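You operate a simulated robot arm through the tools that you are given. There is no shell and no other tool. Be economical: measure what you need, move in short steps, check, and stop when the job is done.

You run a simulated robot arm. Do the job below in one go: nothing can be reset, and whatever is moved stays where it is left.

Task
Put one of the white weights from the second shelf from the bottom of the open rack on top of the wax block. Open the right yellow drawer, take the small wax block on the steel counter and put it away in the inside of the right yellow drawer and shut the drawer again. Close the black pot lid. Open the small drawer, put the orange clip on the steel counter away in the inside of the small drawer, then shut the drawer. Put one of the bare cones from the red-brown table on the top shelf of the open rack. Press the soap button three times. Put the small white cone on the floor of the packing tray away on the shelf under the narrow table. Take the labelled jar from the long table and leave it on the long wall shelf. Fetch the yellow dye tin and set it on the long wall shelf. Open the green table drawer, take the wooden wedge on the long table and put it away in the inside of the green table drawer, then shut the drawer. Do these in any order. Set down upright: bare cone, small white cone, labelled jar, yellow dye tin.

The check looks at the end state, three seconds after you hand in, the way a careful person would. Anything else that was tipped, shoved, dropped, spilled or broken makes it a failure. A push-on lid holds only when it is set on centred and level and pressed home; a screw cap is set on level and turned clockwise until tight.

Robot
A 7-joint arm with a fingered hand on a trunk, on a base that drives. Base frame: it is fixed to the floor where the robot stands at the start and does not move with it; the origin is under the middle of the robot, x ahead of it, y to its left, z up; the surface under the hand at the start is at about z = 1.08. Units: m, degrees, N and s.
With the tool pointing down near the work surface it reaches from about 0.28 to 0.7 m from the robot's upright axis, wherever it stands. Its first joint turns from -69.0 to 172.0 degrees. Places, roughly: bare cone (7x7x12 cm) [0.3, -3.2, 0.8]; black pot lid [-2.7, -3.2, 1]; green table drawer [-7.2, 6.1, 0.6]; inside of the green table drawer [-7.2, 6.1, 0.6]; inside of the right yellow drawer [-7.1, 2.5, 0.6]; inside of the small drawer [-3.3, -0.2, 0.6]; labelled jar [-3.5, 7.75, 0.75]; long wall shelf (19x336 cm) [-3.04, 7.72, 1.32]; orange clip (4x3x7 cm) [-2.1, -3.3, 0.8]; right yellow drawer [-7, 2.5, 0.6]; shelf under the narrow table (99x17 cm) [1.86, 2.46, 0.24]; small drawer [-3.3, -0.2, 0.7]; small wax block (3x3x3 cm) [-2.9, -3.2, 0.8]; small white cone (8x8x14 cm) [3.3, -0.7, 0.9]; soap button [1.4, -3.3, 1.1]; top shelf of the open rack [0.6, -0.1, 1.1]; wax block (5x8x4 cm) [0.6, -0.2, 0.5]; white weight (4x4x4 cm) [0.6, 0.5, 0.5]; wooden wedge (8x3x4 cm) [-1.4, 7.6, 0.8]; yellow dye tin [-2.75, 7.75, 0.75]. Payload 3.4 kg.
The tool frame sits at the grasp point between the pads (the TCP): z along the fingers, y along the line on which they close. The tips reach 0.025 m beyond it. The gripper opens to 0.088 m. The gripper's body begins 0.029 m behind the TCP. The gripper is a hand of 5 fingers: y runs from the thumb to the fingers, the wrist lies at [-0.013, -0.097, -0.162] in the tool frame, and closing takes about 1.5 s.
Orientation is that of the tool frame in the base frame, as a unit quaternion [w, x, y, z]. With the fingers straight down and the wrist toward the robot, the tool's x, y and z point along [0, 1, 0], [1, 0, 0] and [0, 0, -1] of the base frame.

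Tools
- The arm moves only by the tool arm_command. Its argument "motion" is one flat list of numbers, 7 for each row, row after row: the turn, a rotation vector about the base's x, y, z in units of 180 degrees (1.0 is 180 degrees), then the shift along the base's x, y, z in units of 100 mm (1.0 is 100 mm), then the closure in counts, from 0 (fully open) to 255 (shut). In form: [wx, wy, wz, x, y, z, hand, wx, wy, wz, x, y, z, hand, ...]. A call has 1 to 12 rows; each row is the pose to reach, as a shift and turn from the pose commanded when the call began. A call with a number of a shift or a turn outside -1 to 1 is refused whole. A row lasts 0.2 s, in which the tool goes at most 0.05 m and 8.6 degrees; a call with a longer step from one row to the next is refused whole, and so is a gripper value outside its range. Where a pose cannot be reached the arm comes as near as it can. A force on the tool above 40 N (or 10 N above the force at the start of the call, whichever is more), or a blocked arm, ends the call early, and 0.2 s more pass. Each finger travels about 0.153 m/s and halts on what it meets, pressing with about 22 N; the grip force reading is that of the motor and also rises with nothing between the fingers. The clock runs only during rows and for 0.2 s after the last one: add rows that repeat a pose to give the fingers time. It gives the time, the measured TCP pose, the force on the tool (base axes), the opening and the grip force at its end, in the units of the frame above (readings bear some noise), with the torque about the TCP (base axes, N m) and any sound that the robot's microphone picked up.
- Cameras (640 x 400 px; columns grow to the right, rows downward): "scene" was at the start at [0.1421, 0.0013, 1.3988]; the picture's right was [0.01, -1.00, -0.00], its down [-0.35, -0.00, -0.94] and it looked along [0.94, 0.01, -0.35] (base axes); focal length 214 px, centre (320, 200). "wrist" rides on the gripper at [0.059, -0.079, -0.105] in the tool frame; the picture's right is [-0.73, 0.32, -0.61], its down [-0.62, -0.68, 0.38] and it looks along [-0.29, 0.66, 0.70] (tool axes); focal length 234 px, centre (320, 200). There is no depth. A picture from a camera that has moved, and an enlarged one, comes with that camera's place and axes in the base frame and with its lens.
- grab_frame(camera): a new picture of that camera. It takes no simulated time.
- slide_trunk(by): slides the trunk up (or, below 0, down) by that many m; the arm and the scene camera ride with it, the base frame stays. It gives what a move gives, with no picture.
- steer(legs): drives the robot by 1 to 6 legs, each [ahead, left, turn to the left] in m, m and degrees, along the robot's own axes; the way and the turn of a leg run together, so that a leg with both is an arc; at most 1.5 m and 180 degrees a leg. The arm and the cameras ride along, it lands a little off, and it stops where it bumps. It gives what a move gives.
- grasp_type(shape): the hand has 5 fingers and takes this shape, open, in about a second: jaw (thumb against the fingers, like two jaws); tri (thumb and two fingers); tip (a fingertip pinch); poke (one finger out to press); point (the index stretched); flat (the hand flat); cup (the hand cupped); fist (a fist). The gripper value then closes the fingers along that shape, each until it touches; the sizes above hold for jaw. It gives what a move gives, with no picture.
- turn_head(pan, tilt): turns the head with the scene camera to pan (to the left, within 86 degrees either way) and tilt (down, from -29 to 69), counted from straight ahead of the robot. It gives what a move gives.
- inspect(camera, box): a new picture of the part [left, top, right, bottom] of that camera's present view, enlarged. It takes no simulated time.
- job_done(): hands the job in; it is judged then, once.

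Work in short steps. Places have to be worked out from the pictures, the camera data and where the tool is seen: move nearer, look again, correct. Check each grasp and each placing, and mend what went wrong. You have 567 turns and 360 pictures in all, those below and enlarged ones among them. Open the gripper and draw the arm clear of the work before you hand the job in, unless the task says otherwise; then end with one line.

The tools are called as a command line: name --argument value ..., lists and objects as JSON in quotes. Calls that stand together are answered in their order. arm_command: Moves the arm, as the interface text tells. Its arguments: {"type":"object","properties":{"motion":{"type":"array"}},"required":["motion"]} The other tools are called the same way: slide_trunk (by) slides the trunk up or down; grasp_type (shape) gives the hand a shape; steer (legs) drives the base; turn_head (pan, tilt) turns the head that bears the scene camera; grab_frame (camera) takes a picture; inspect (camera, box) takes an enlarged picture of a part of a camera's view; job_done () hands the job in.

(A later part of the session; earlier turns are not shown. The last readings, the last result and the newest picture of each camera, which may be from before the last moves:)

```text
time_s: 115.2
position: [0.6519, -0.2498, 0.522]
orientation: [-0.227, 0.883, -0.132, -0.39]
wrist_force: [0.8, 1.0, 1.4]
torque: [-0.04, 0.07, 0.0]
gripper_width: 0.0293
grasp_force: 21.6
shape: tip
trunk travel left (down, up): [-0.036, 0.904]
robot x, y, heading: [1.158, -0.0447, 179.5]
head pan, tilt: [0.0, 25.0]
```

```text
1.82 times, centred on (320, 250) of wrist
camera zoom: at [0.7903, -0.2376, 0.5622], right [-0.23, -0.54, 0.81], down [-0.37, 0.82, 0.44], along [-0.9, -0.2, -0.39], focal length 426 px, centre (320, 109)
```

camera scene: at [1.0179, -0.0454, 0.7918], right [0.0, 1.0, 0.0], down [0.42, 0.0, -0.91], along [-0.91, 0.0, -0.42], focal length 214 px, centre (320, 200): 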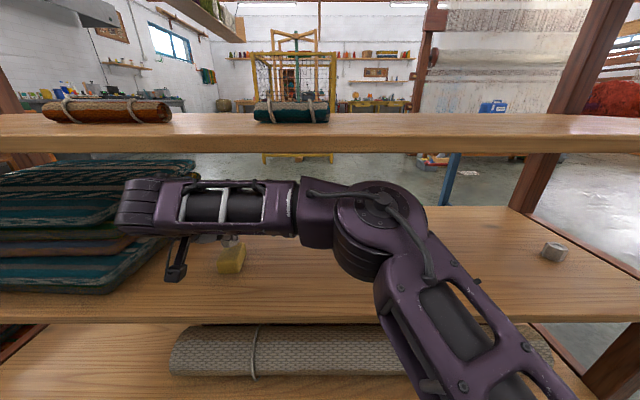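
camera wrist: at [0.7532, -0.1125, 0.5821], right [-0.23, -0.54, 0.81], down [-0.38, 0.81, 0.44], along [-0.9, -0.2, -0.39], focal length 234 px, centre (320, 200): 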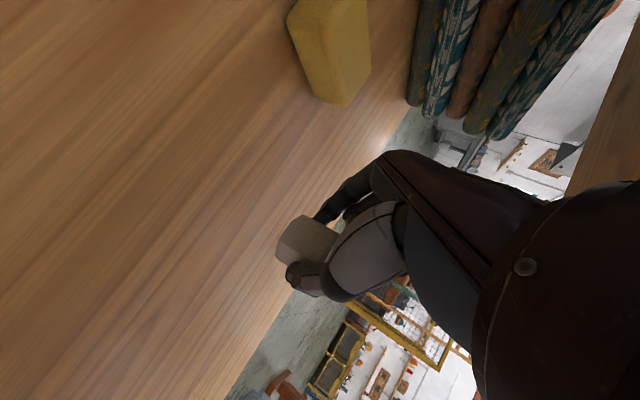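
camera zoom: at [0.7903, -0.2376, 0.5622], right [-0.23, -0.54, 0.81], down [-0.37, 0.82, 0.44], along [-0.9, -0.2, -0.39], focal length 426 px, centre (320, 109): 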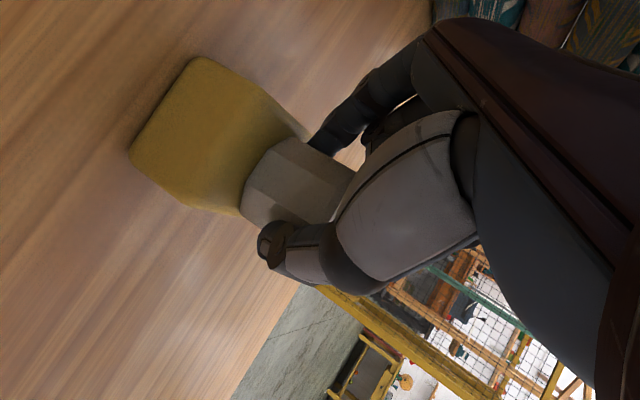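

Contact reached. I lower 2 mm more and release slowly.

arm_command --motion '[0, 0, 0, 0, 0, -0.02, 255, 0, 0, 0, 0, 0, -0.02, 220, 0, 0, 0, 0, 0, -0.02, 180, 0, 0, 0, 0, 0, -0.02, 150, 0, 0, 0, 0, 0, -0.02, 120, 0, 0, 0, 0, 0, -0.02, 90, 0, 0, 0, 0, 0, -0.02, 90]'

inspect --camera "wrist" --box '[200, 140, 440, 360]'

inspect --camera "scene" --box '[160, 200, 320, 300]'

```text
time_s: 116.8
position: [0.6526, -0.2488, 0.5191]
orientation: [-0.227, 0.883, -0.133, -0.39]
wrist_force: [0.9, 2.5, 7.2]
torque: [-0.04, 0.16, -0.05]
gripper_width: 0.0493
grasp_force: 0.1
shape: tip
trunk travel left (down, up): [-0.036, 0.904]
robot x, y, heading: [1.1594, -0.0469, 179.7]
head pan, tilt: [0.0, 25.0]
```

```text
1.82 times, centred on (320, 250) of wrist
camera zoom: at [0.7907, -0.2369, 0.5604], right [-0.23, -0.54, 0.81], down [-0.37, 0.82, 0.44], along [-0.9, -0.2, -0.39], focal length 426 px, centre (320, 109)
```

zoom: 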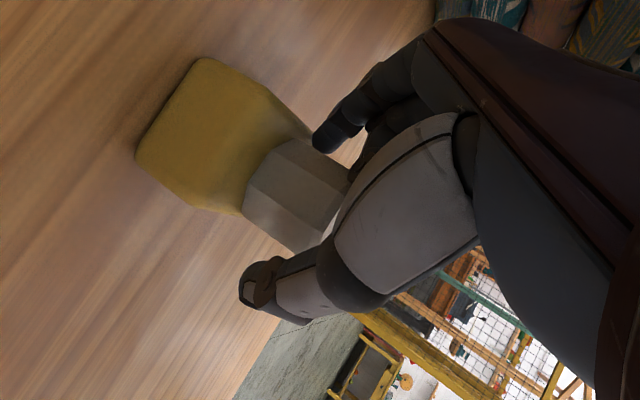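

```text
4.00 times, centred on (240, 250) of scene
camera zoom: at [1.0188, -0.0448, 0.792], right [0.0, 1.0, 0.0], down [0.42, 0.0, -0.91], along [-0.91, 0.0, -0.42], focal length 858 px, centre (640, 0)
```

zoom: 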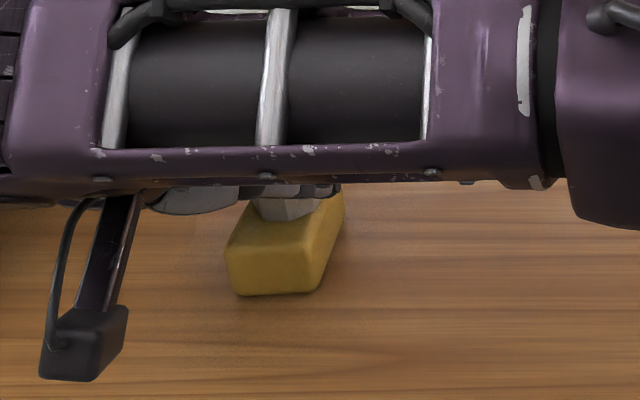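

Released; the weight stands on the wax. I raise 1.2 cm and retract along the direction that leaves both fingertips clear.

arm_command --motion '[0, 0, 0, 0, 0, 0.07, 80, 0, 0, 0, 0, 0, 0.12, 60, 0, 0, 0, 0.15, -0.07, 0.12, 60, 0, 0, 0, 0.4, -0.19, 0.12, 60, 0, 0, 0, 0.7, -0.3, 0.12, 60]'

grab_frame --camera "wrist"

grab_frame --camera "scene"

```text
time_s: 118.0
position: [0.7228, -0.2779, 0.5321]
orientation: [-0.226, 0.883, -0.133, -0.39]
wrist_force: [1.1, 0.7, 0.1]
torque: [-0.02, -0.02, 0.01]
gripper_width: 0.0668
grasp_force: 0.1
shape: tip
trunk travel left (down, up): [-0.036, 0.904]
robot x, y, heading: [1.1657, -0.0454, 179.9]
head pan, tilt: [0.0, 25.0]
```

```text
289 pictures are left
camera wrist: at [0.8607, -0.2667, 0.5723], right [-0.23, -0.54, 0.81], down [-0.37, 0.82, 0.44], along [-0.9, -0.2, -0.39], focal length 234 px, centre (320, 200)
```

wrist: 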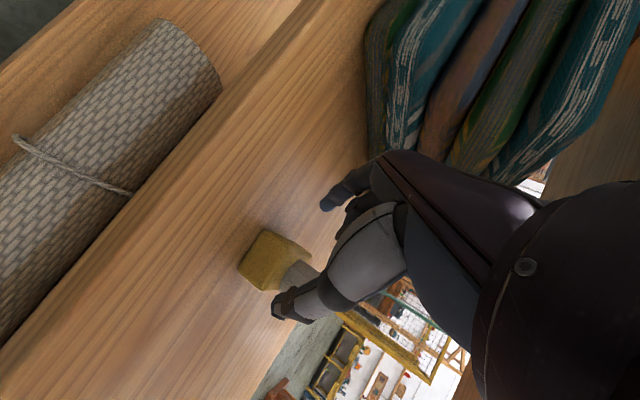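

```text
288 pictures are left
camera scene: at [1.018, -0.0452, 0.7918], right [0.0, 1.0, 0.0], down [0.42, 0.0, -0.91], along [-0.91, 0.0, -0.42], focal length 214 px, centre (320, 200)
```

scene: 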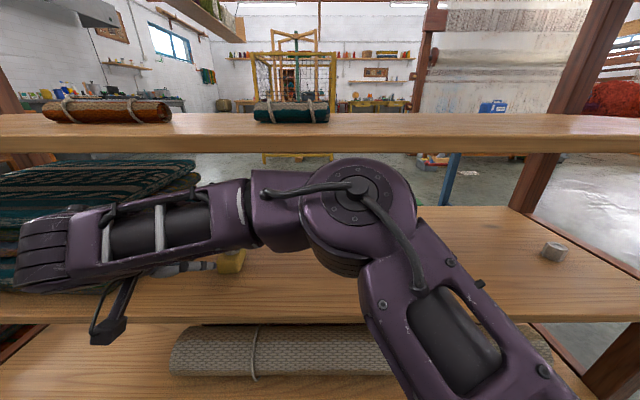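

Weight is still on the block. I drive straight back out and verify.

steer --legs '[[-0.3, 0, 0]]'

grab_frame --camera "scene"

inspect --camera "wrist" --box '[200, 100, 440, 250]'

```text
time_s: 120.0
position: [1.0219, -0.2787, 0.5304]
orientation: [-0.228, 0.882, -0.132, -0.39]
wrist_force: [0.1, -0.3, 0.1]
torque: [0.0, -0.02, -0.02]
gripper_width: 0.0672
grasp_force: 0.0
shape: tip
trunk travel left (down, up): [-0.036, 0.904]
robot x, y, heading: [1.4585, -0.0495, 179.7]
head pan, tilt: [0.0, 25.0]
```

```text
287 pictures are left
camera scene: at [1.317, -0.0461, 0.7918], right [0.0, 1.0, 0.0], down [0.42, 0.0, -0.91], along [-0.91, 0.0, -0.42], focal length 214 px, centre (320, 200)
```

scene: 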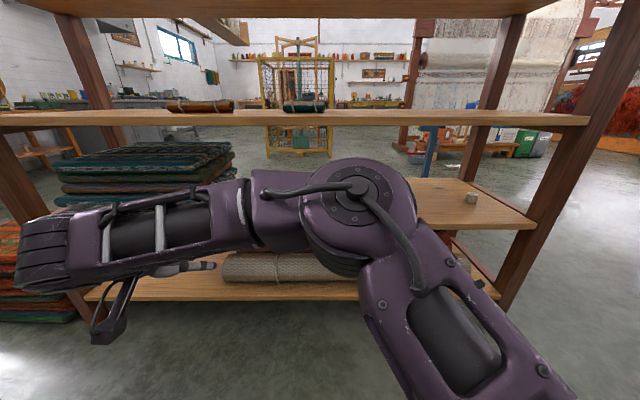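

```text
2.67 times, centred on (320, 175) of wrist
camera zoom: at [1.1593, -0.2673, 0.5722], right [-0.23, -0.54, 0.81], down [-0.37, 0.82, 0.44], along [-0.9, -0.2, -0.39], focal length 624 px, centre (320, 267)
```

zoom: 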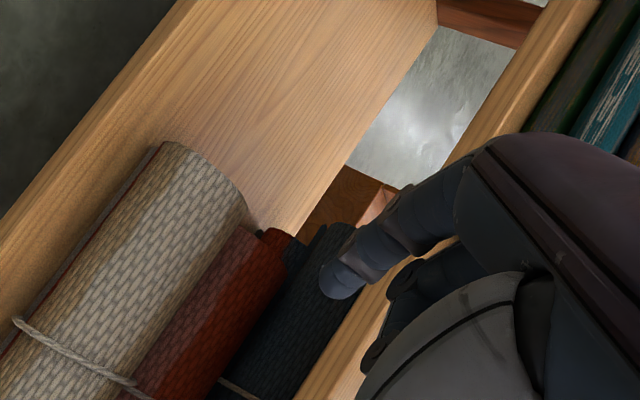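

I raise the trunk for travel and to verify the stacked weight.

slide_trunk --by 0.4

inspect --camera "scene" --box '[160, 220, 400, 370]'

turn_head --pan 80 --tilt 20

grab_frame --camera "scene"

```text
time_s: 123.8
position: [1.022, -0.2786, 0.9316]
orientation: [-0.228, 0.883, -0.132, -0.389]
wrist_force: [0.0, -0.4, -0.8]
torque: [0.04, 0.02, -0.01]
gripper_width: 0.067
grasp_force: 0.1
shape: tip
trunk travel left (down, up): [-0.436, 0.504]
robot x, y, heading: [1.4573, -0.0476, 179.6]
head pan, tilt: [0.0, 25.0]
```

```text
2.67 times, centred on (280, 295) of scene
camera zoom: at [1.317, -0.0461, 1.1918], right [0.0, 1.0, 0.0], down [0.42, 0.0, -0.91], along [-0.91, 0.0, -0.42], focal length 572 px, centre (427, -53)
```

zoom: 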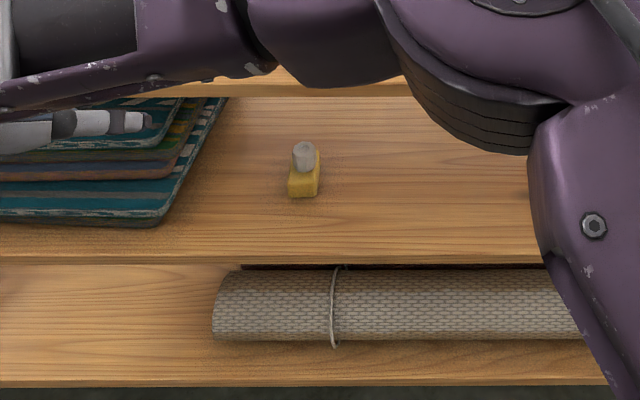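

```text
time_s: 125.4
position: [1.0212, -0.2768, 0.9321]
orientation: [-0.228, 0.883, -0.132, -0.39]
wrist_force: [0.4, -0.5, 0.0]
torque: [-0.02, 0.01, -0.04]
gripper_width: 0.067
grasp_force: 0.0
shape: tip
trunk travel left (down, up): [-0.436, 0.504]
robot x, y, heading: [1.4615, -0.0476, 179.6]
head pan, tilt: [80.0, 20.0]
```

```text
284 pictures are left
camera scene: at [1.3926, -0.1381, 1.1999], right [-0.98, 0.18, 0.0], down [0.06, 0.34, -0.94], along [-0.17, -0.92, -0.34], focal length 214 px, centre (320, 200)
```

scene: 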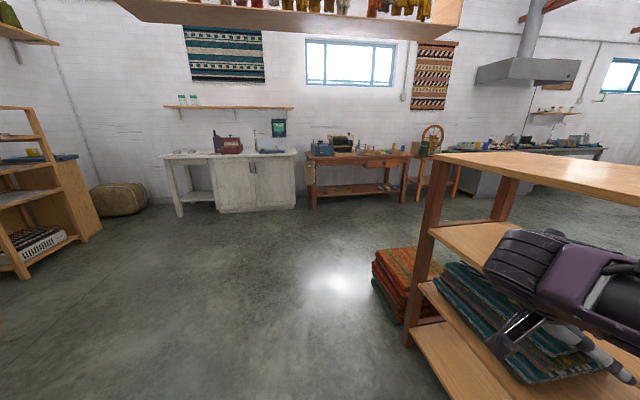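

The weight stands on the wax block: done. Next the small white cone at (3.3,-0.7). I turn around to face +x and look.

steer --legs '[[0, 0, 180]]'

turn_head --pan 0 --tilt 15

arm_command --motion '[0.028, 0.0074, -0.034, 0, -0.2, 0.2, 60, 0.056, 0.0147, -0.068, 0, -0.4, 0.4, 0, 0.084, 0.022, -0.102, 0, -0.6, 0.6, 0, 0.112, 0.0294, -0.136, 0, -0.8, 0.8, 0, 0.14, 0.0368, -0.17, 0, -1.0, 1.0, 0, 0.168, 0.0442, -0.204, 0, -1, 1, 0, 0.196, 0.0515, -0.238, 0, -1, 1, 0, 0.224, 0.0589, -0.272, 0, -1, 1, 0, 0.252, 0.0663, -0.306, 0, -1, 1, 0, 0.28, 0.0737, -0.34, 0, -1, 1, 0, 0.3076, 0.081, -0.374, 0, -1, 1, 0]'

grab_frame --camera "scene"

```text
time_s: 133.2
position: [1.8904, 0.2003, 0.9318]
orientation: [0.393, 0.118, 0.885, -0.221]
wrist_force: [-0.6, -0.6, -0.6]
torque: [-0.01, 0.03, -0.04]
gripper_width: 0.0671
grasp_force: 0.1
shape: tip
trunk travel left (down, up): [-0.436, 0.504]
robot x, y, heading: [1.46, -0.0473, 1.7]
head pan, tilt: [80.0, 20.0]
```

```text
time_s: 134.7
position: [1.8909, 0.2002, 0.9324]
orientation: [0.394, 0.117, 0.885, -0.221]
wrist_force: [-0.1, 0.4, -0.7]
torque: [0.01, 0.0, -0.02]
gripper_width: 0.0676
grasp_force: 0.0
shape: tip
trunk travel left (down, up): [-0.436, 0.504]
robot x, y, heading: [1.4597, -0.046, 1.8]
head pan, tilt: [0.0, 15.0]
```

```text
time_s: 137.1
position: [1.8908, 0.0982, 1.0326]
orientation: [0.011, 0.701, 0.713, 0.006]
wrist_force: [-0.2, 0.8, 0.1]
torque: [0.01, 0.03, -0.01]
gripper_width: 0.0881
grasp_force: 0.1
shape: tip
trunk travel left (down, up): [-0.436, 0.504]
robot x, y, heading: [1.4632, -0.0472, 2.0]
head pan, tilt: [0.0, 15.0]
```

```text
283 pictures are left
camera scene: at [1.6026, -0.0424, 1.208], right [0.03, -1.0, 0.0], down [-0.26, -0.01, -0.97], along [0.97, 0.03, -0.26], focal length 214 px, centre (320, 200)
```

scene: 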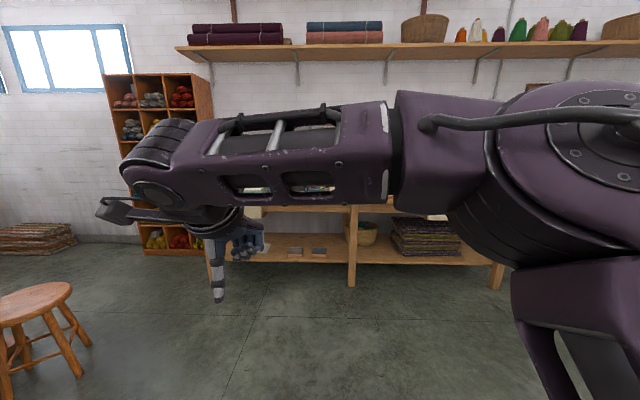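

I bring the arm back to the start-like pose (hand at camera height) to clear the view.

arm_command --motion '[0, 0, 0, 0, -0.25, 0.3, 0, 0, 0, 0, 0, -0.5, 0.6, 0, 0, 0, 0, 0, -0.8, 0.9, 0, 0, 0, 0, 0, -1, 1, 0]'

arm_command --motion '[0, 0, 0, 0, 0, 0.3, 0, 0, 0, 0, 0, 0, 0.6, 0, 0, 0, 0, 0, -0.1, 0.8, 0]'

steer --legs '[[0.6, -0.6, -2]]'

grab_frame --camera "scene"

```text
time_s: 138.1
position: [1.8913, -0.0015, 1.1323]
orientation: [0.011, 0.7, 0.714, 0.006]
wrist_force: [-0.3, 0.3, 0.0]
torque: [0.0, 0.0, -0.01]
gripper_width: 0.0879
grasp_force: 0.1
shape: tip
trunk travel left (down, up): [-0.436, 0.504]
robot x, y, heading: [1.4612, -0.0457, 2.0]
head pan, tilt: [0.0, 15.0]
```

```text
time_s: 138.9
position: [1.8899, -0.0095, 1.2117]
orientation: [0.012, 0.7, 0.714, 0.008]
wrist_force: [-1.1, -0.5, 0.7]
torque: [0.01, -0.02, 0.0]
gripper_width: 0.0878
grasp_force: 0.1
shape: tip
trunk travel left (down, up): [-0.436, 0.504]
robot x, y, heading: [1.4581, -0.0476, 1.8]
head pan, tilt: [0.0, 15.0]
```

```text
time_s: 143.4
position: [2.4936, -0.6186, 1.2112]
orientation: [0.011, 0.713, 0.701, 0.008]
wrist_force: [-0.7, -1.2, 0.9]
torque: [-0.01, 0.02, 0.0]
gripper_width: 0.0878
grasp_force: 0.1
shape: tip
trunk travel left (down, up): [-0.436, 0.504]
robot x, y, heading: [2.0608, -0.6431, -0.3]
head pan, tilt: [0.0, 15.0]
```

```text
282 pictures are left
camera scene: at [2.2047, -0.641, 1.208], right [-0.01, -1.0, 0.0], down [-0.26, 0.0, -0.97], along [0.97, -0.01, -0.26], focal length 214 px, centre (320, 200)
```

scene: 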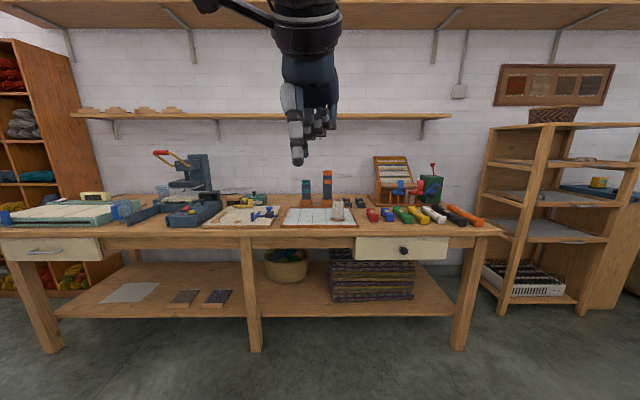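

The cone stands at the right end of the white tray on the bench (≈(3.33,-0.75)). I drive closer and look down.

steer --legs '[[0.58, -0.1, 0.3]]'

turn_head --pan 0 --tilt 35

grab_frame --camera "scene"

grab_frame --camera "wrist"

```text
time_s: 146.8
position: [3.0759, -0.721, 1.2104]
orientation: [0.012, 0.712, 0.702, 0.007]
wrist_force: [-0.1, 0.5, 1.0]
torque: [0.02, 0.01, 0.03]
gripper_width: 0.0879
grasp_force: 0.1
shape: tip
trunk travel left (down, up): [-0.436, 0.504]
robot x, y, heading: [2.6474, -0.7427, -0.4]
head pan, tilt: [0.0, 15.0]
```

```text
time_s: 147.6
position: [3.0751, -0.721, 1.2111]
orientation: [0.013, 0.712, 0.702, 0.006]
wrist_force: [0.0, 1.1, 0.4]
torque: [0.03, 0.01, -0.02]
gripper_width: 0.0878
grasp_force: 0.1
shape: tip
trunk travel left (down, up): [-0.436, 0.504]
robot x, y, heading: [2.645, -0.7449, -0.6]
head pan, tilt: [0.0, 35.0]
```

```text
281 pictures are left
camera scene: at [2.7813, -0.744, 1.1761], right [0.0, -1.0, 0.0], down [-0.57, 0.0, -0.82], along [0.82, 0.0, -0.57], focal length 214 px, centre (320, 200)
```

scene: 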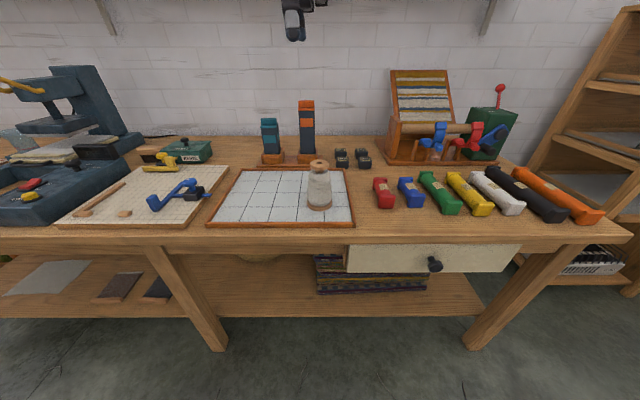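

```text
280 pictures are left
camera wrist: at [2.9955, -0.6616, 1.3118], right [0.3, -0.73, 0.62], down [-0.68, -0.62, -0.4], along [0.67, -0.31, -0.68], focal length 234 px, centre (320, 200)
```

wrist: 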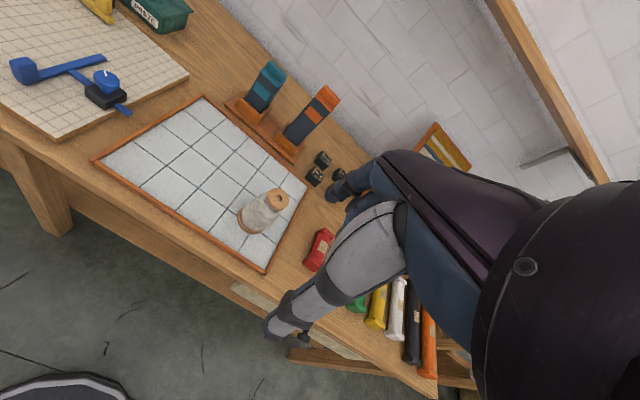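

The cone is at ≈(3.303,-0.743), base z≈0.79, top ≈0.93. For later placing under the table I'll grip it from the side: jaw shape, fingers tilted 65° from vertical. I rotate the hand now, high above the bench.

grasp_type --shape "jaw"

arm_command --motion '[-0.03, -0.0162, 0.0269, 0.1, 0, 0, 0, -0.06, -0.0324, 0.0537, 0.2, 0, 0, 0, -0.09, -0.0486, 0.0806, 0.3, 0, 0, 0, -0.12, -0.0648, 0.1075, 0.4, 0, 0, 0, -0.15, -0.081, 0.1344, 0.5, 0, 0, 0, -0.18, -0.0972, 0.1612, 0.5, 0, 0, 0, -0.21, -0.1134, 0.1881, 0.5, 0, 0, 0, -0.24, -0.1296, 0.215, 0.5, 0, 0, 0, -0.27, -0.1458, 0.2419, 0.5, 0, 0, 0, -0.3, -0.162, 0.2687, 0.5, 0, 0, 0, -0.329, -0.178, 0.2956, 0.5, 0, 0, 0]'

grab_frame --camera "scene"

grab_frame --camera "wrist"

```text
time_s: 148.5
position: [3.0766, -0.7202, 1.2109]
orientation: [0.013, 0.712, 0.702, 0.005]
wrist_force: [0.2, -1.0, 0.0]
torque: [0.04, 0.0, 0.0]
gripper_width: 0.0879
grasp_force: 0.1
shape: jaw
trunk travel left (down, up): [-0.436, 0.504]
robot x, y, heading: [2.6423, -0.7461, -0.4]
head pan, tilt: [0.0, 35.0]
```

```text
time_s: 150.9
position: [3.1258, -0.722, 1.2108]
orientation: [0.52, 0.217, 0.814, -0.138]
wrist_force: [0.7, 0.3, 0.4]
torque: [-0.01, 0.04, 0.02]
gripper_width: 0.0879
grasp_force: 0.1
shape: jaw
trunk travel left (down, up): [-0.436, 0.504]
robot x, y, heading: [2.6444, -0.7443, -0.2]
head pan, tilt: [0.0, 35.0]
```

```text
279 pictures are left
camera scene: at [2.7815, -0.7443, 1.176], right [0.0, -1.0, 0.0], down [-0.57, 0.0, -0.82], along [0.82, 0.0, -0.57], focal length 214 px, centre (320, 200)
```

scene: 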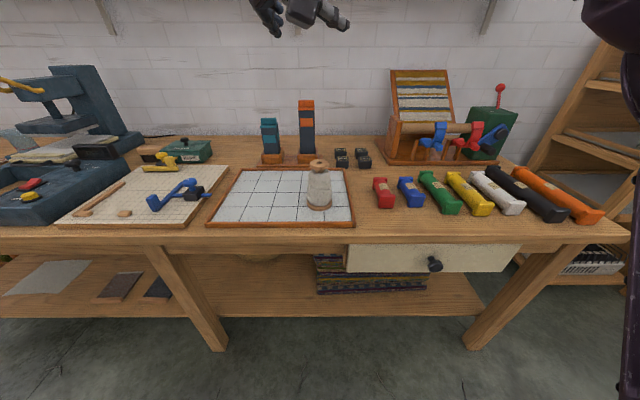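

```text
278 pictures are left
camera wrist: at [2.9834, -0.7315, 1.2005], right [-0.05, 0.4, 0.91], down [0.19, -0.89, 0.4], along [0.98, 0.19, -0.03], focal length 234 px, centre (320, 200)
```

wrist: 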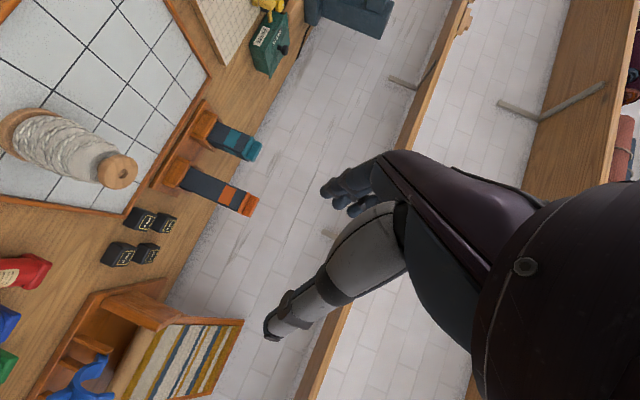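

Hand oriented. I move to the approach line and lower the trunk by 0.34 so the TCP is at z≈0.87 in front of the cone.

arm_command --motion '[0, 0, 0, 0.02, 0.27, 0, 0, 0, 0, 0, 0.05, 0.54, 0, 0]'

slide_trunk --by -0.34

grab_frame --camera "scene"

grab_frame --camera "wrist"

```text
time_s: 151.5
position: [3.1301, -0.6669, 1.2115]
orientation: [0.519, 0.218, 0.815, -0.138]
wrist_force: [-0.1, -0.4, -0.6]
torque: [0.03, -0.04, -0.02]
gripper_width: 0.0879
grasp_force: 0.0
shape: jaw
trunk travel left (down, up): [-0.436, 0.504]
robot x, y, heading: [2.6443, -0.744, -0.1]
head pan, tilt: [0.0, 35.0]
```

```text
time_s: 154.8
position: [3.1308, -0.6674, 0.8712]
orientation: [0.519, 0.218, 0.815, -0.138]
wrist_force: [-0.9, 0.6, -1.1]
torque: [0.01, 0.01, -0.02]
gripper_width: 0.0878
grasp_force: 0.0
shape: jaw
trunk travel left (down, up): [-0.096, 0.844]
robot x, y, heading: [2.6433, -0.7436, -0.3]
head pan, tilt: [0.0, 35.0]
```

```text
277 pictures are left
camera scene: at [2.7812, -0.744, 0.8361], right [0.0, -1.0, 0.0], down [-0.57, 0.0, -0.82], along [0.82, 0.0, -0.57], focal length 214 px, centre (320, 200)
```

scene: 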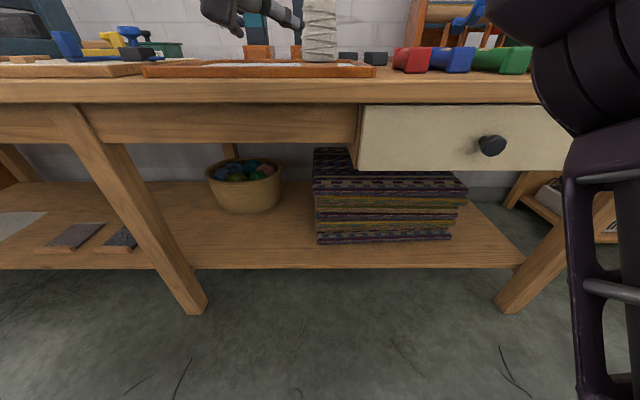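

```text
276 pictures are left
camera wrist: at [2.9878, -0.6764, 0.8608], right [-0.05, 0.4, 0.91], down [0.19, -0.9, 0.4], along [0.98, 0.19, -0.03], focal length 234 px, centre (320, 200)
```

wrist: 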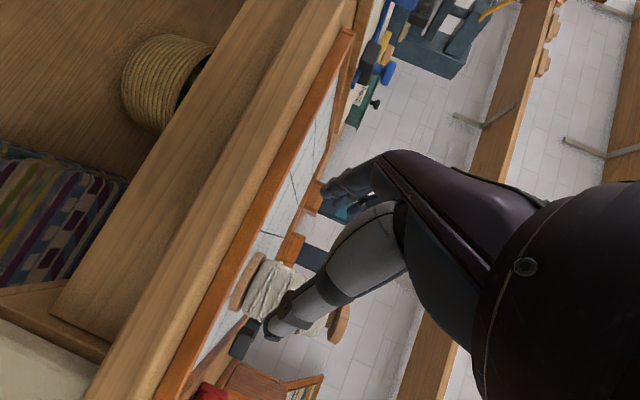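

Tray floor appears nearer z≈0.81, cone at (3.303,-0.746). I adjust onto the approach line and go halfway.

arm_command --motion '[0, 0, 0, 0, 0.2, 0.1, 0, 0, 0, 0, 0.4, -0.03, 0.12, 0, 0, 0, 0, 0.8, -0.26, 0.12, 0]'

grab_frame --camera "wrist"

turn_head --pan 0 --tilt 0

grab_frame --camera "scene"

```text
time_s: 155.6
position: [3.2095, -0.695, 0.8847]
orientation: [0.519, 0.218, 0.815, -0.139]
wrist_force: [0.1, 0.3, -0.6]
torque: [0.01, 0.02, -0.03]
gripper_width: 0.088
grasp_force: 0.1
shape: jaw
trunk travel left (down, up): [-0.096, 0.844]
robot x, y, heading: [2.6451, -0.7417, -0.6]
head pan, tilt: [0.0, 35.0]
```

```text
275 pictures are left
camera wrist: at [3.068, -0.7032, 0.8735], right [-0.05, 0.4, 0.91], down [0.19, -0.9, 0.4], along [0.98, 0.19, -0.03], focal length 234 px, centre (320, 200)
```

wrist: 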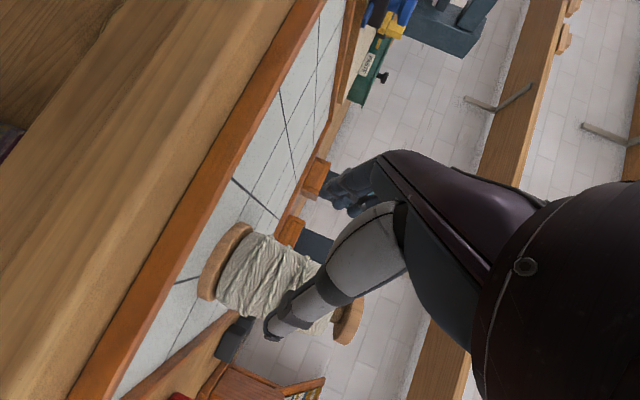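

```text
time_s: 156.6
position: [3.2098, -0.6928, 0.8837]
orientation: [0.519, 0.218, 0.815, -0.139]
wrist_force: [0.9, -0.4, 0.9]
torque: [0.02, 0.0, 0.0]
gripper_width: 0.088
grasp_force: 0.1
shape: jaw
trunk travel left (down, up): [-0.096, 0.844]
robot x, y, heading: [2.6449, -0.7436, -0.2]
head pan, tilt: [0.0, 0.0]
```

```text
274 pictures are left
camera scene: at [2.7832, -0.744, 0.8921], right [0.0, -1.0, 0.0], down [0.0, 0.0, -1.0], along [1.0, 0.0, 0.0], focal length 214 px, centre (320, 200)
```

scene: 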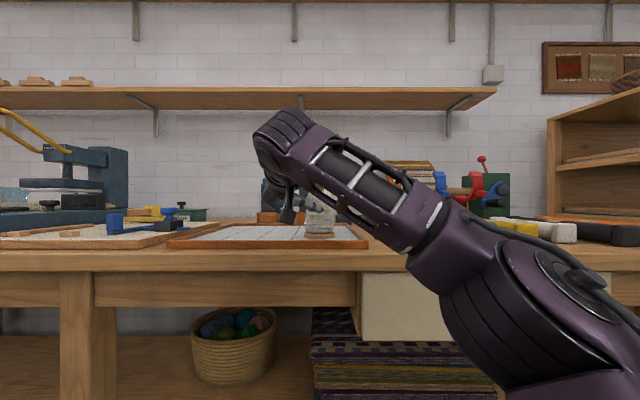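

The elbow is low near the bench edge, so I raise the trunk 0.1 and lower the hand by 0.1 instead, to get the forearm higher.

slide_trunk --by 0.12

arm_command --motion '[0, 0, 0, 0, 0, -0.4, 0, 0, 0, 0, 0, 0, -0.8, 0, 0, 0, 0, 0, 0, -1.0, 0]'

arm_command --motion '[0, 0, 0, 0, 0, -0.2, 0]'

grab_frame --camera "scene"

grab_frame --camera "wrist"

```text
time_s: 158.1
position: [3.2115, -0.6931, 1.0032]
orientation: [0.52, 0.217, 0.814, -0.139]
wrist_force: [-0.1, -0.8, -0.1]
torque: [-0.01, 0.0, 0.0]
gripper_width: 0.0878
grasp_force: 0.1
shape: jaw
trunk travel left (down, up): [-0.216, 0.724]
robot x, y, heading: [2.6422, -0.7466, -0.1]
head pan, tilt: [0.0, 0.0]
```

```text
time_s: 158.9
position: [3.2103, -0.6945, 0.9026]
orientation: [0.52, 0.218, 0.814, -0.138]
wrist_force: [-0.5, -0.8, 0.0]
torque: [0.01, 0.0, 0.0]
gripper_width: 0.0881
grasp_force: 0.0
shape: jaw
trunk travel left (down, up): [-0.216, 0.724]
robot x, y, heading: [2.6453, -0.7436, -0.3]
head pan, tilt: [0.0, 0.0]
```

```text
time_s: 159.3
position: [3.2105, -0.6936, 0.8843]
orientation: [0.519, 0.218, 0.815, -0.139]
wrist_force: [-0.3, -0.4, 0.4]
torque: [-0.01, -0.02, -0.02]
gripper_width: 0.0878
grasp_force: 0.0
shape: jaw
trunk travel left (down, up): [-0.216, 0.724]
robot x, y, heading: [2.6497, -0.7447, 0.1]
head pan, tilt: [0.0, 0.0]
```

```text
273 pictures are left
camera scene: at [2.7832, -0.744, 1.0122], right [0.0, -1.0, 0.0], down [0.0, 0.0, -1.0], along [1.0, 0.0, 0.0], focal length 214 px, centre (320, 200)
```

scene: 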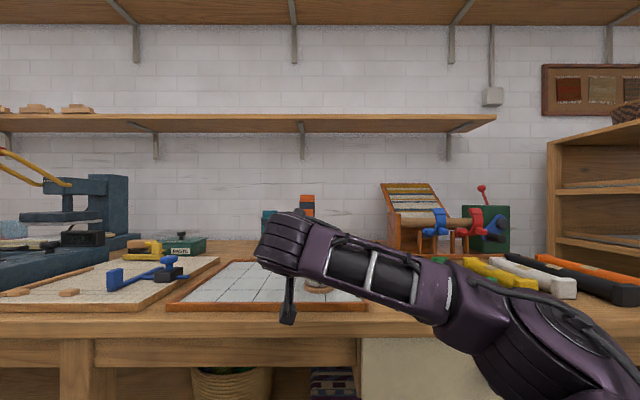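

```text
272 pictures are left
camera wrist: at [3.0672, -0.7028, 0.8735], right [-0.05, 0.4, 0.91], down [0.19, -0.9, 0.4], along [0.98, 0.19, -0.03], focal length 234 px, centre (320, 200)
```

wrist: 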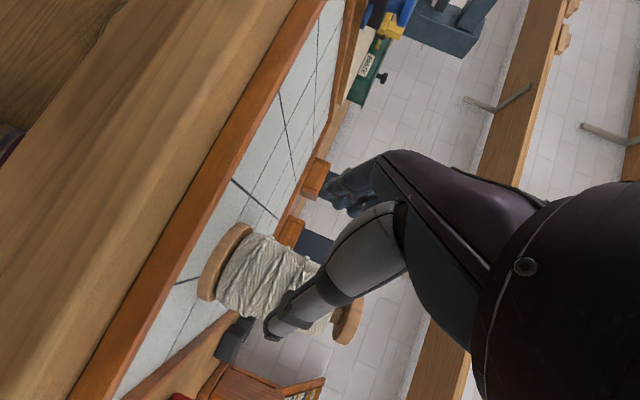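

On line. I advance to enclose the cone.

arm_command --motion '[0, 0, 0, 0.3, -0.175, -0.05, 0, 0, 0, 0, 0.6, -0.35, -0.1, 0, 0, 0, 0, 0.89, -0.52, -0.1, 0]'

grab_frame --camera "wrist"

grab_frame --camera "scene"

```text
time_s: 160.1
position: [3.299, -0.7461, 0.873]
orientation: [0.519, 0.218, 0.815, -0.139]
wrist_force: [-0.7, 0.2, -0.2]
torque: [-0.06, 0.01, -0.02]
gripper_width: 0.088
grasp_force: 0.0
shape: jaw
trunk travel left (down, up): [-0.216, 0.724]
robot x, y, heading: [2.6491, -0.7478, -0.1]
head pan, tilt: [0.0, 0.0]
```

```text
271 pictures are left
camera wrist: at [3.1567, -0.7549, 0.8635], right [-0.05, 0.4, 0.91], down [0.19, -0.89, 0.4], along [0.98, 0.19, -0.03], focal length 234 px, centre (320, 200)
```

wrist: 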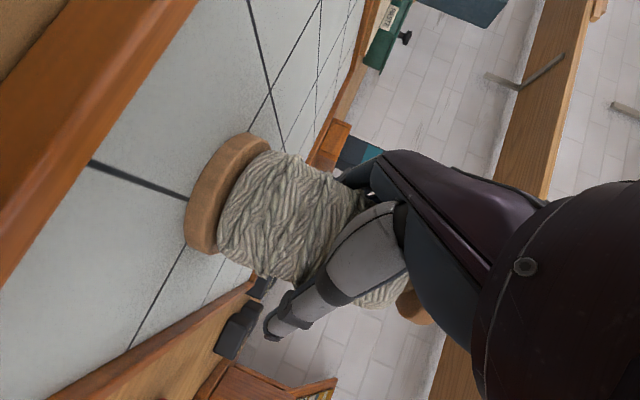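

```text
270 pictures are left
camera scene: at [2.7832, -0.7439, 1.0122], right [0.0, -1.0, 0.0], down [0.0, 0.0, -1.0], along [1.0, 0.0, 0.0], focal length 214 px, centre (320, 200)
```

scene: 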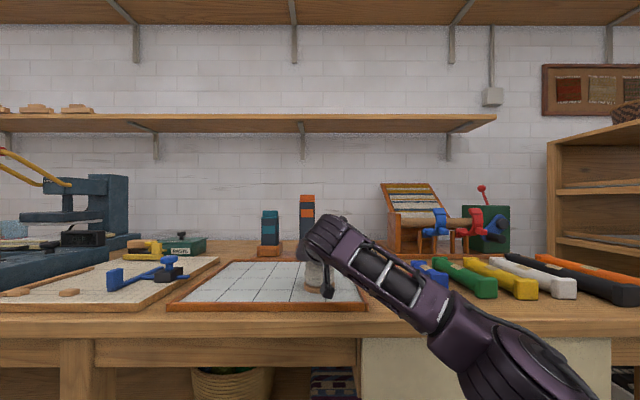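

The cone is between thumb and fingers. I close the jaw.

arm_command --motion '[0, 0, 0, 0, 0, 0, 40, 0, 0, 0, 0, 0, 0, 80, 0, 0, 0, 0, 0, 0, 120, 0, 0, 0, 0, 0, 0, 180, 0, 0, 0, 0, 0, 0, 255, 0, 0, 0, 0, 0, 0, 255, 0, 0, 0, 0, 0, 0, 255, 0, 0, 0, 0, 0, 0, 255]'

grab_frame --camera "wrist"

```text
time_s: 161.9
position: [3.299, -0.7465, 0.8722]
orientation: [0.519, 0.217, 0.815, -0.139]
wrist_force: [0.5, -0.9, 0.6]
torque: [-0.11, 0.02, 0.04]
gripper_width: 0.0406
grasp_force: 22.0
shape: jaw
trunk travel left (down, up): [-0.216, 0.724]
robot x, y, heading: [2.6435, -0.742, -0.0]
head pan, tilt: [0.0, 0.0]
```

```text
269 pictures are left
camera wrist: at [3.1565, -0.755, 0.8637], right [-0.05, 0.4, 0.91], down [0.19, -0.9, 0.4], along [0.98, 0.19, -0.03], focal length 234 px, centre (320, 200)
```

wrist: 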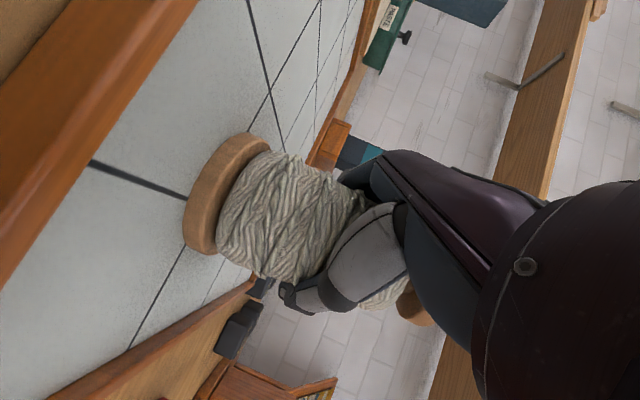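

Firm grip at 0.041. I lift 4 cm and check.

arm_command --motion '[0, 0, 0, 0, 0, 0.2, 255, 0, 0, 0, 0, 0, 0.4, 255, 0, 0, 0, 0, 0, 0.8, 255]'

grab_frame --camera "wrist"

grab_frame --camera "scene"

```text
time_s: 162.7
position: [3.2983, -0.7451, 0.9549]
orientation: [0.519, 0.217, 0.815, -0.139]
wrist_force: [0.3, 0.3, -2.5]
torque: [0.0, -0.01, -0.01]
gripper_width: 0.0403
grasp_force: 22.1
shape: jaw
trunk travel left (down, up): [-0.216, 0.724]
robot x, y, heading: [2.6437, -0.7448, 0.0]
head pan, tilt: [0.0, 0.0]
```

```text
268 pictures are left
camera wrist: at [3.1562, -0.7545, 0.9436], right [-0.05, 0.4, 0.91], down [0.19, -0.9, 0.4], along [0.98, 0.19, -0.03], focal length 234 px, centre (320, 200)
```

wrist: 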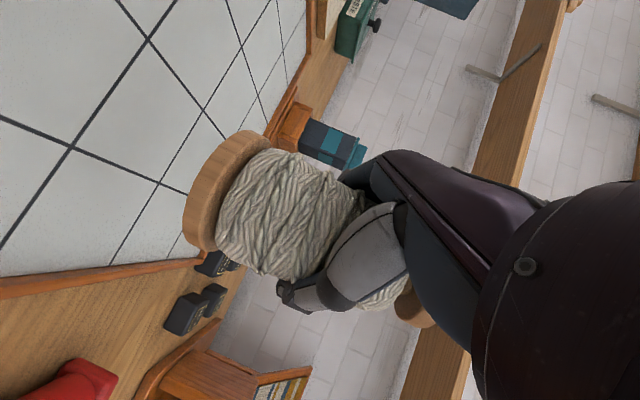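

```text
267 pictures are left
camera scene: at [2.7832, -0.7438, 1.0122], right [0.0, -1.0, 0.0], down [0.0, 0.0, -1.0], along [1.0, 0.0, 0.0], focal length 214 px, centre (320, 200)
```

scene: 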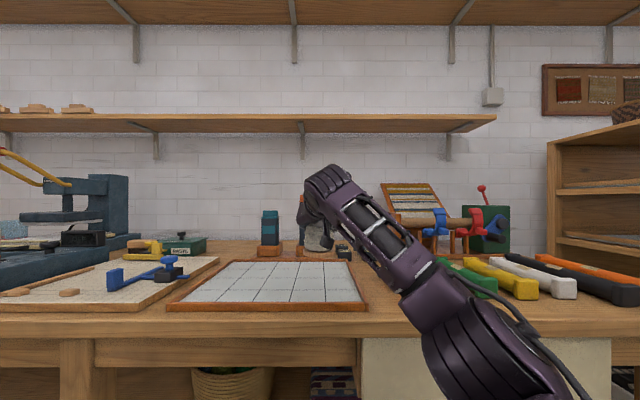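

The cone is held upright (bottom ≈0.065 below TCP). I back off, turn to face +y and drive toward the narrow table.

steer --legs '[[-0.55, 0, 0], [0, 0, 90], [0, 0.55, 0], [1.4, 0, 0]]'

turn_head --pan 0 --tilt 20

grab_frame --camera "scene"

```text
time_s: 179.0
position: [1.5527, 1.2995, 0.9518]
orientation: [0.465, -0.421, 0.731, 0.269]
wrist_force: [-0.7, -0.3, -1.3]
torque: [0.0, 0.0, 0.03]
gripper_width: 0.0404
grasp_force: 21.9
shape: jaw
trunk travel left (down, up): [-0.216, 0.724]
robot x, y, heading: [1.5525, 0.6447, 89.6]
head pan, tilt: [0.0, 0.0]
```

```text
time_s: 179.8
position: [1.553, 1.301, 0.9532]
orientation: [0.466, -0.421, 0.731, 0.268]
wrist_force: [0.9, 0.2, -1.6]
torque: [0.05, -0.04, 0.0]
gripper_width: 0.0402
grasp_force: 22.1
shape: jaw
trunk travel left (down, up): [-0.216, 0.724]
robot x, y, heading: [1.5496, 0.6432, 89.6]
head pan, tilt: [0.0, 20.0]
```

```text
266 pictures are left
camera scene: at [1.55, 0.7892, 0.9799], right [1.0, -0.01, 0.0], down [0.0, -0.34, -0.94], along [0.01, 0.94, -0.34], focal length 214 px, centre (320, 200)
```

scene: 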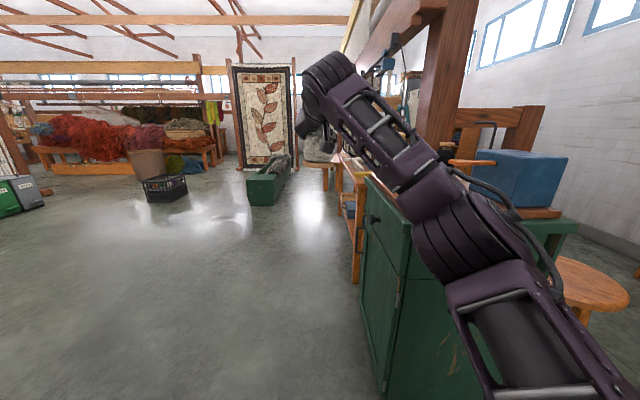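

The table's long side runs along y, so it should be accessed from -x side. I shift left, drive on, then turn to face +x.

steer --legs '[[0, 0.5, 0], [1.4, 0, 0]]'

turn_head --pan -60 --tilt 20

grab_frame --camera "scene"

turn_head --pan 0 --tilt 20

grab_frame --camera "scene"

```text
time_s: 189.4
position: [1.0451, 2.7127, 0.9531]
orientation: [0.464, -0.425, 0.729, 0.271]
wrist_force: [-0.3, 0.5, -2.6]
torque: [0.01, -0.01, 0.02]
gripper_width: 0.0404
grasp_force: 22.2
shape: jaw
trunk travel left (down, up): [-0.216, 0.724]
robot x, y, heading: [1.0447, 2.0584, 90.2]
head pan, tilt: [0.0, 20.0]
```

```text
time_s: 190.7
position: [1.0455, 2.7123, 0.9538]
orientation: [0.464, -0.426, 0.728, 0.271]
wrist_force: [0.8, -0.4, -1.7]
torque: [0.05, -0.01, -0.02]
gripper_width: 0.0406
grasp_force: 21.8
shape: jaw
trunk travel left (down, up): [-0.216, 0.724]
robot x, y, heading: [1.0491, 2.0544, 90.3]
head pan, tilt: [-60.0, 20.0]
```

```text
265 pictures are left
camera scene: at [1.1277, 2.1559, 0.9799], right [0.5, -0.86, 0.0], down [-0.3, -0.17, -0.94], along [0.81, 0.47, -0.34], focal length 214 px, centre (320, 200)
```

scene: 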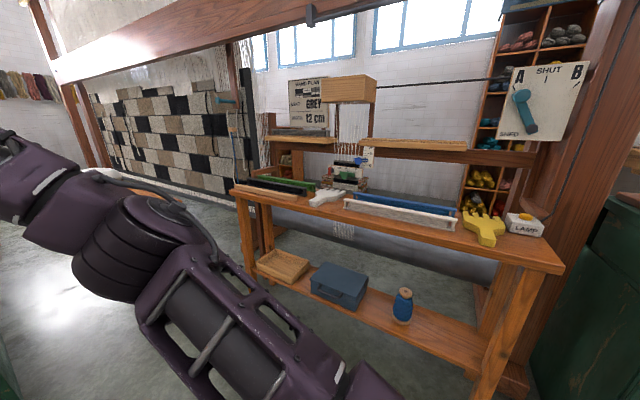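

```text
time_s: 192.0
position: [1.0441, 2.7131, 0.9527]
orientation: [0.464, -0.425, 0.729, 0.27]
wrist_force: [-1.1, 0.3, -2.2]
torque: [-0.02, 0.02, -0.01]
gripper_width: 0.0404
grasp_force: 21.9
shape: jaw
trunk travel left (down, up): [-0.216, 0.724]
robot x, y, heading: [1.05, 2.0601, 90.1]
head pan, tilt: [0.0, 20.0]
```

```text
264 pictures are left
camera scene: at [1.0469, 2.202, 0.9798], right [1.0, 0.0, 0.0], down [0.0, -0.34, -0.94], along [0.0, 0.94, -0.34], focal length 214 px, centre (320, 200)
```

scene: 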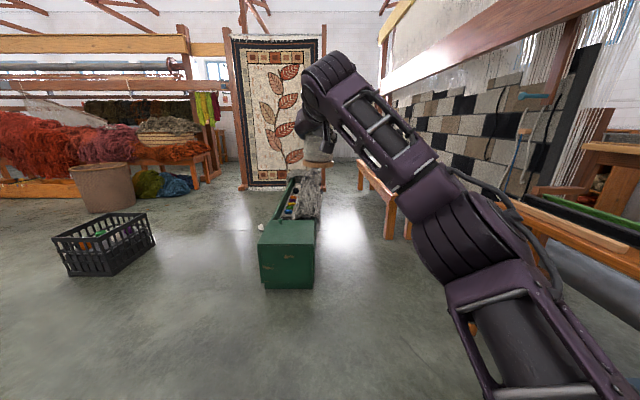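

The table (top≈0.62) has a lower shelf with a tray, box and blue spool; there is a free spot between the spool (y≈2.19) and the right leg (y≈1.95). I shift away, turn to face +x and look from there.

steer --legs '[[0, 0.3, 0], [0, 0, -90]]'

slide_trunk --by -0.2

grab_frame --camera "scene"

```text
time_s: 197.9
position: [1.4039, 2.0456, 0.9532]
orientation: [0.518, 0.224, 0.813, -0.142]
wrist_force: [-0.6, 0.5, -2.3]
torque: [0.05, 0.01, 0.0]
gripper_width: 0.0405
grasp_force: 22.0
shape: jaw
trunk travel left (down, up): [-0.216, 0.724]
robot x, y, heading: [0.7497, 2.0585, -0.8]
head pan, tilt: [0.0, 20.0]
```

```text
time_s: 200.1
position: [1.4035, 2.0457, 0.7518]
orientation: [0.518, 0.225, 0.813, -0.143]
wrist_force: [0.1, -0.3, -1.9]
torque: [-0.03, -0.02, -0.02]
gripper_width: 0.0405
grasp_force: 21.7
shape: jaw
trunk travel left (down, up): [-0.016, 0.924]
robot x, y, heading: [0.7461, 2.0602, -0.9]
head pan, tilt: [0.0, 20.0]
```

```text
263 pictures are left
camera scene: at [0.8914, 2.0552, 0.7799], right [-0.02, -1.0, 0.0], down [-0.34, 0.01, -0.94], along [0.94, -0.02, -0.34], focal length 214 px, centre (320, 200)
```

scene: 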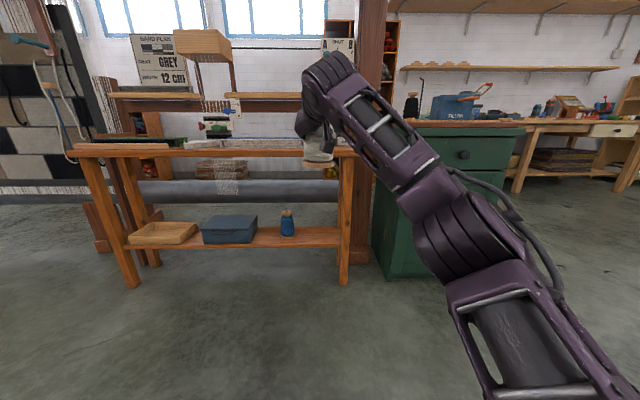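

Free spot centred at y≈2.055 on the shelf. The trunk is at its lowest, so I lower the arm itself in steps (still clear of the table).

arm_command --motion '[0, 0, 0, 0, 0, -0.45, 255, 0, 0, 0, 0, 0, -0.9, 255, 0, 0, 0, 0, 0, -1, 255]'

arm_command --motion '[0, 0, 0, 0, 0, -0.45, 255, 0, 0, 0, 0, 0, -0.9, 255, 0, 0, 0, 0, 0, -1, 255]'

arm_command --motion '[0, 0, 0, 0, 0, -0.45, 255, 0, 0, 0, 0, 0, -0.9, 255, 0, 0, 0, 0, 0, -1, 255]'

grab_frame --camera "scene"

```text
time_s: 200.9
position: [1.4037, 2.0463, 0.652]
orientation: [0.517, 0.224, 0.814, -0.143]
wrist_force: [-0.3, 0.4, -2.3]
torque: [0.01, 0.02, -0.01]
gripper_width: 0.0403
grasp_force: 21.7
shape: jaw
trunk travel left (down, up): [-0.016, 0.924]
robot x, y, heading: [0.7468, 2.0571, -0.5]
head pan, tilt: [0.0, 20.0]
```

```text
time_s: 201.7
position: [1.4043, 2.0452, 0.5529]
orientation: [0.518, 0.224, 0.813, -0.143]
wrist_force: [0.5, 0.2, -1.9]
torque: [-0.03, -0.02, 0.01]
gripper_width: 0.0401
grasp_force: 22.6
shape: jaw
trunk travel left (down, up): [-0.016, 0.924]
robot x, y, heading: [0.747, 2.0573, -1.2]
head pan, tilt: [0.0, 20.0]
```

```text
time_s: 202.5
position: [1.4035, 2.0461, 0.4536]
orientation: [0.518, 0.225, 0.813, -0.142]
wrist_force: [1.2, 0.5, -3.0]
torque: [0.0, 0.03, 0.03]
gripper_width: 0.0402
grasp_force: 22.3
shape: jaw
trunk travel left (down, up): [-0.016, 0.924]
robot x, y, heading: [0.7513, 2.0603, -0.9]
head pan, tilt: [0.0, 20.0]
```

```text
262 pictures are left
camera scene: at [0.8914, 2.0551, 0.7799], right [-0.02, -1.0, 0.0], down [-0.34, 0.01, -0.94], along [0.94, -0.02, -0.34], focal length 214 px, centre (320, 200)
```

scene: 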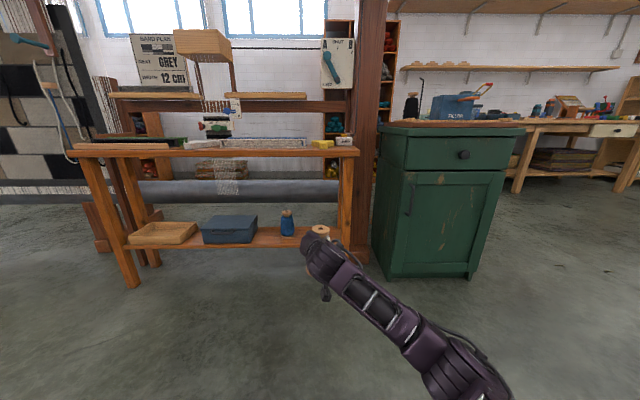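

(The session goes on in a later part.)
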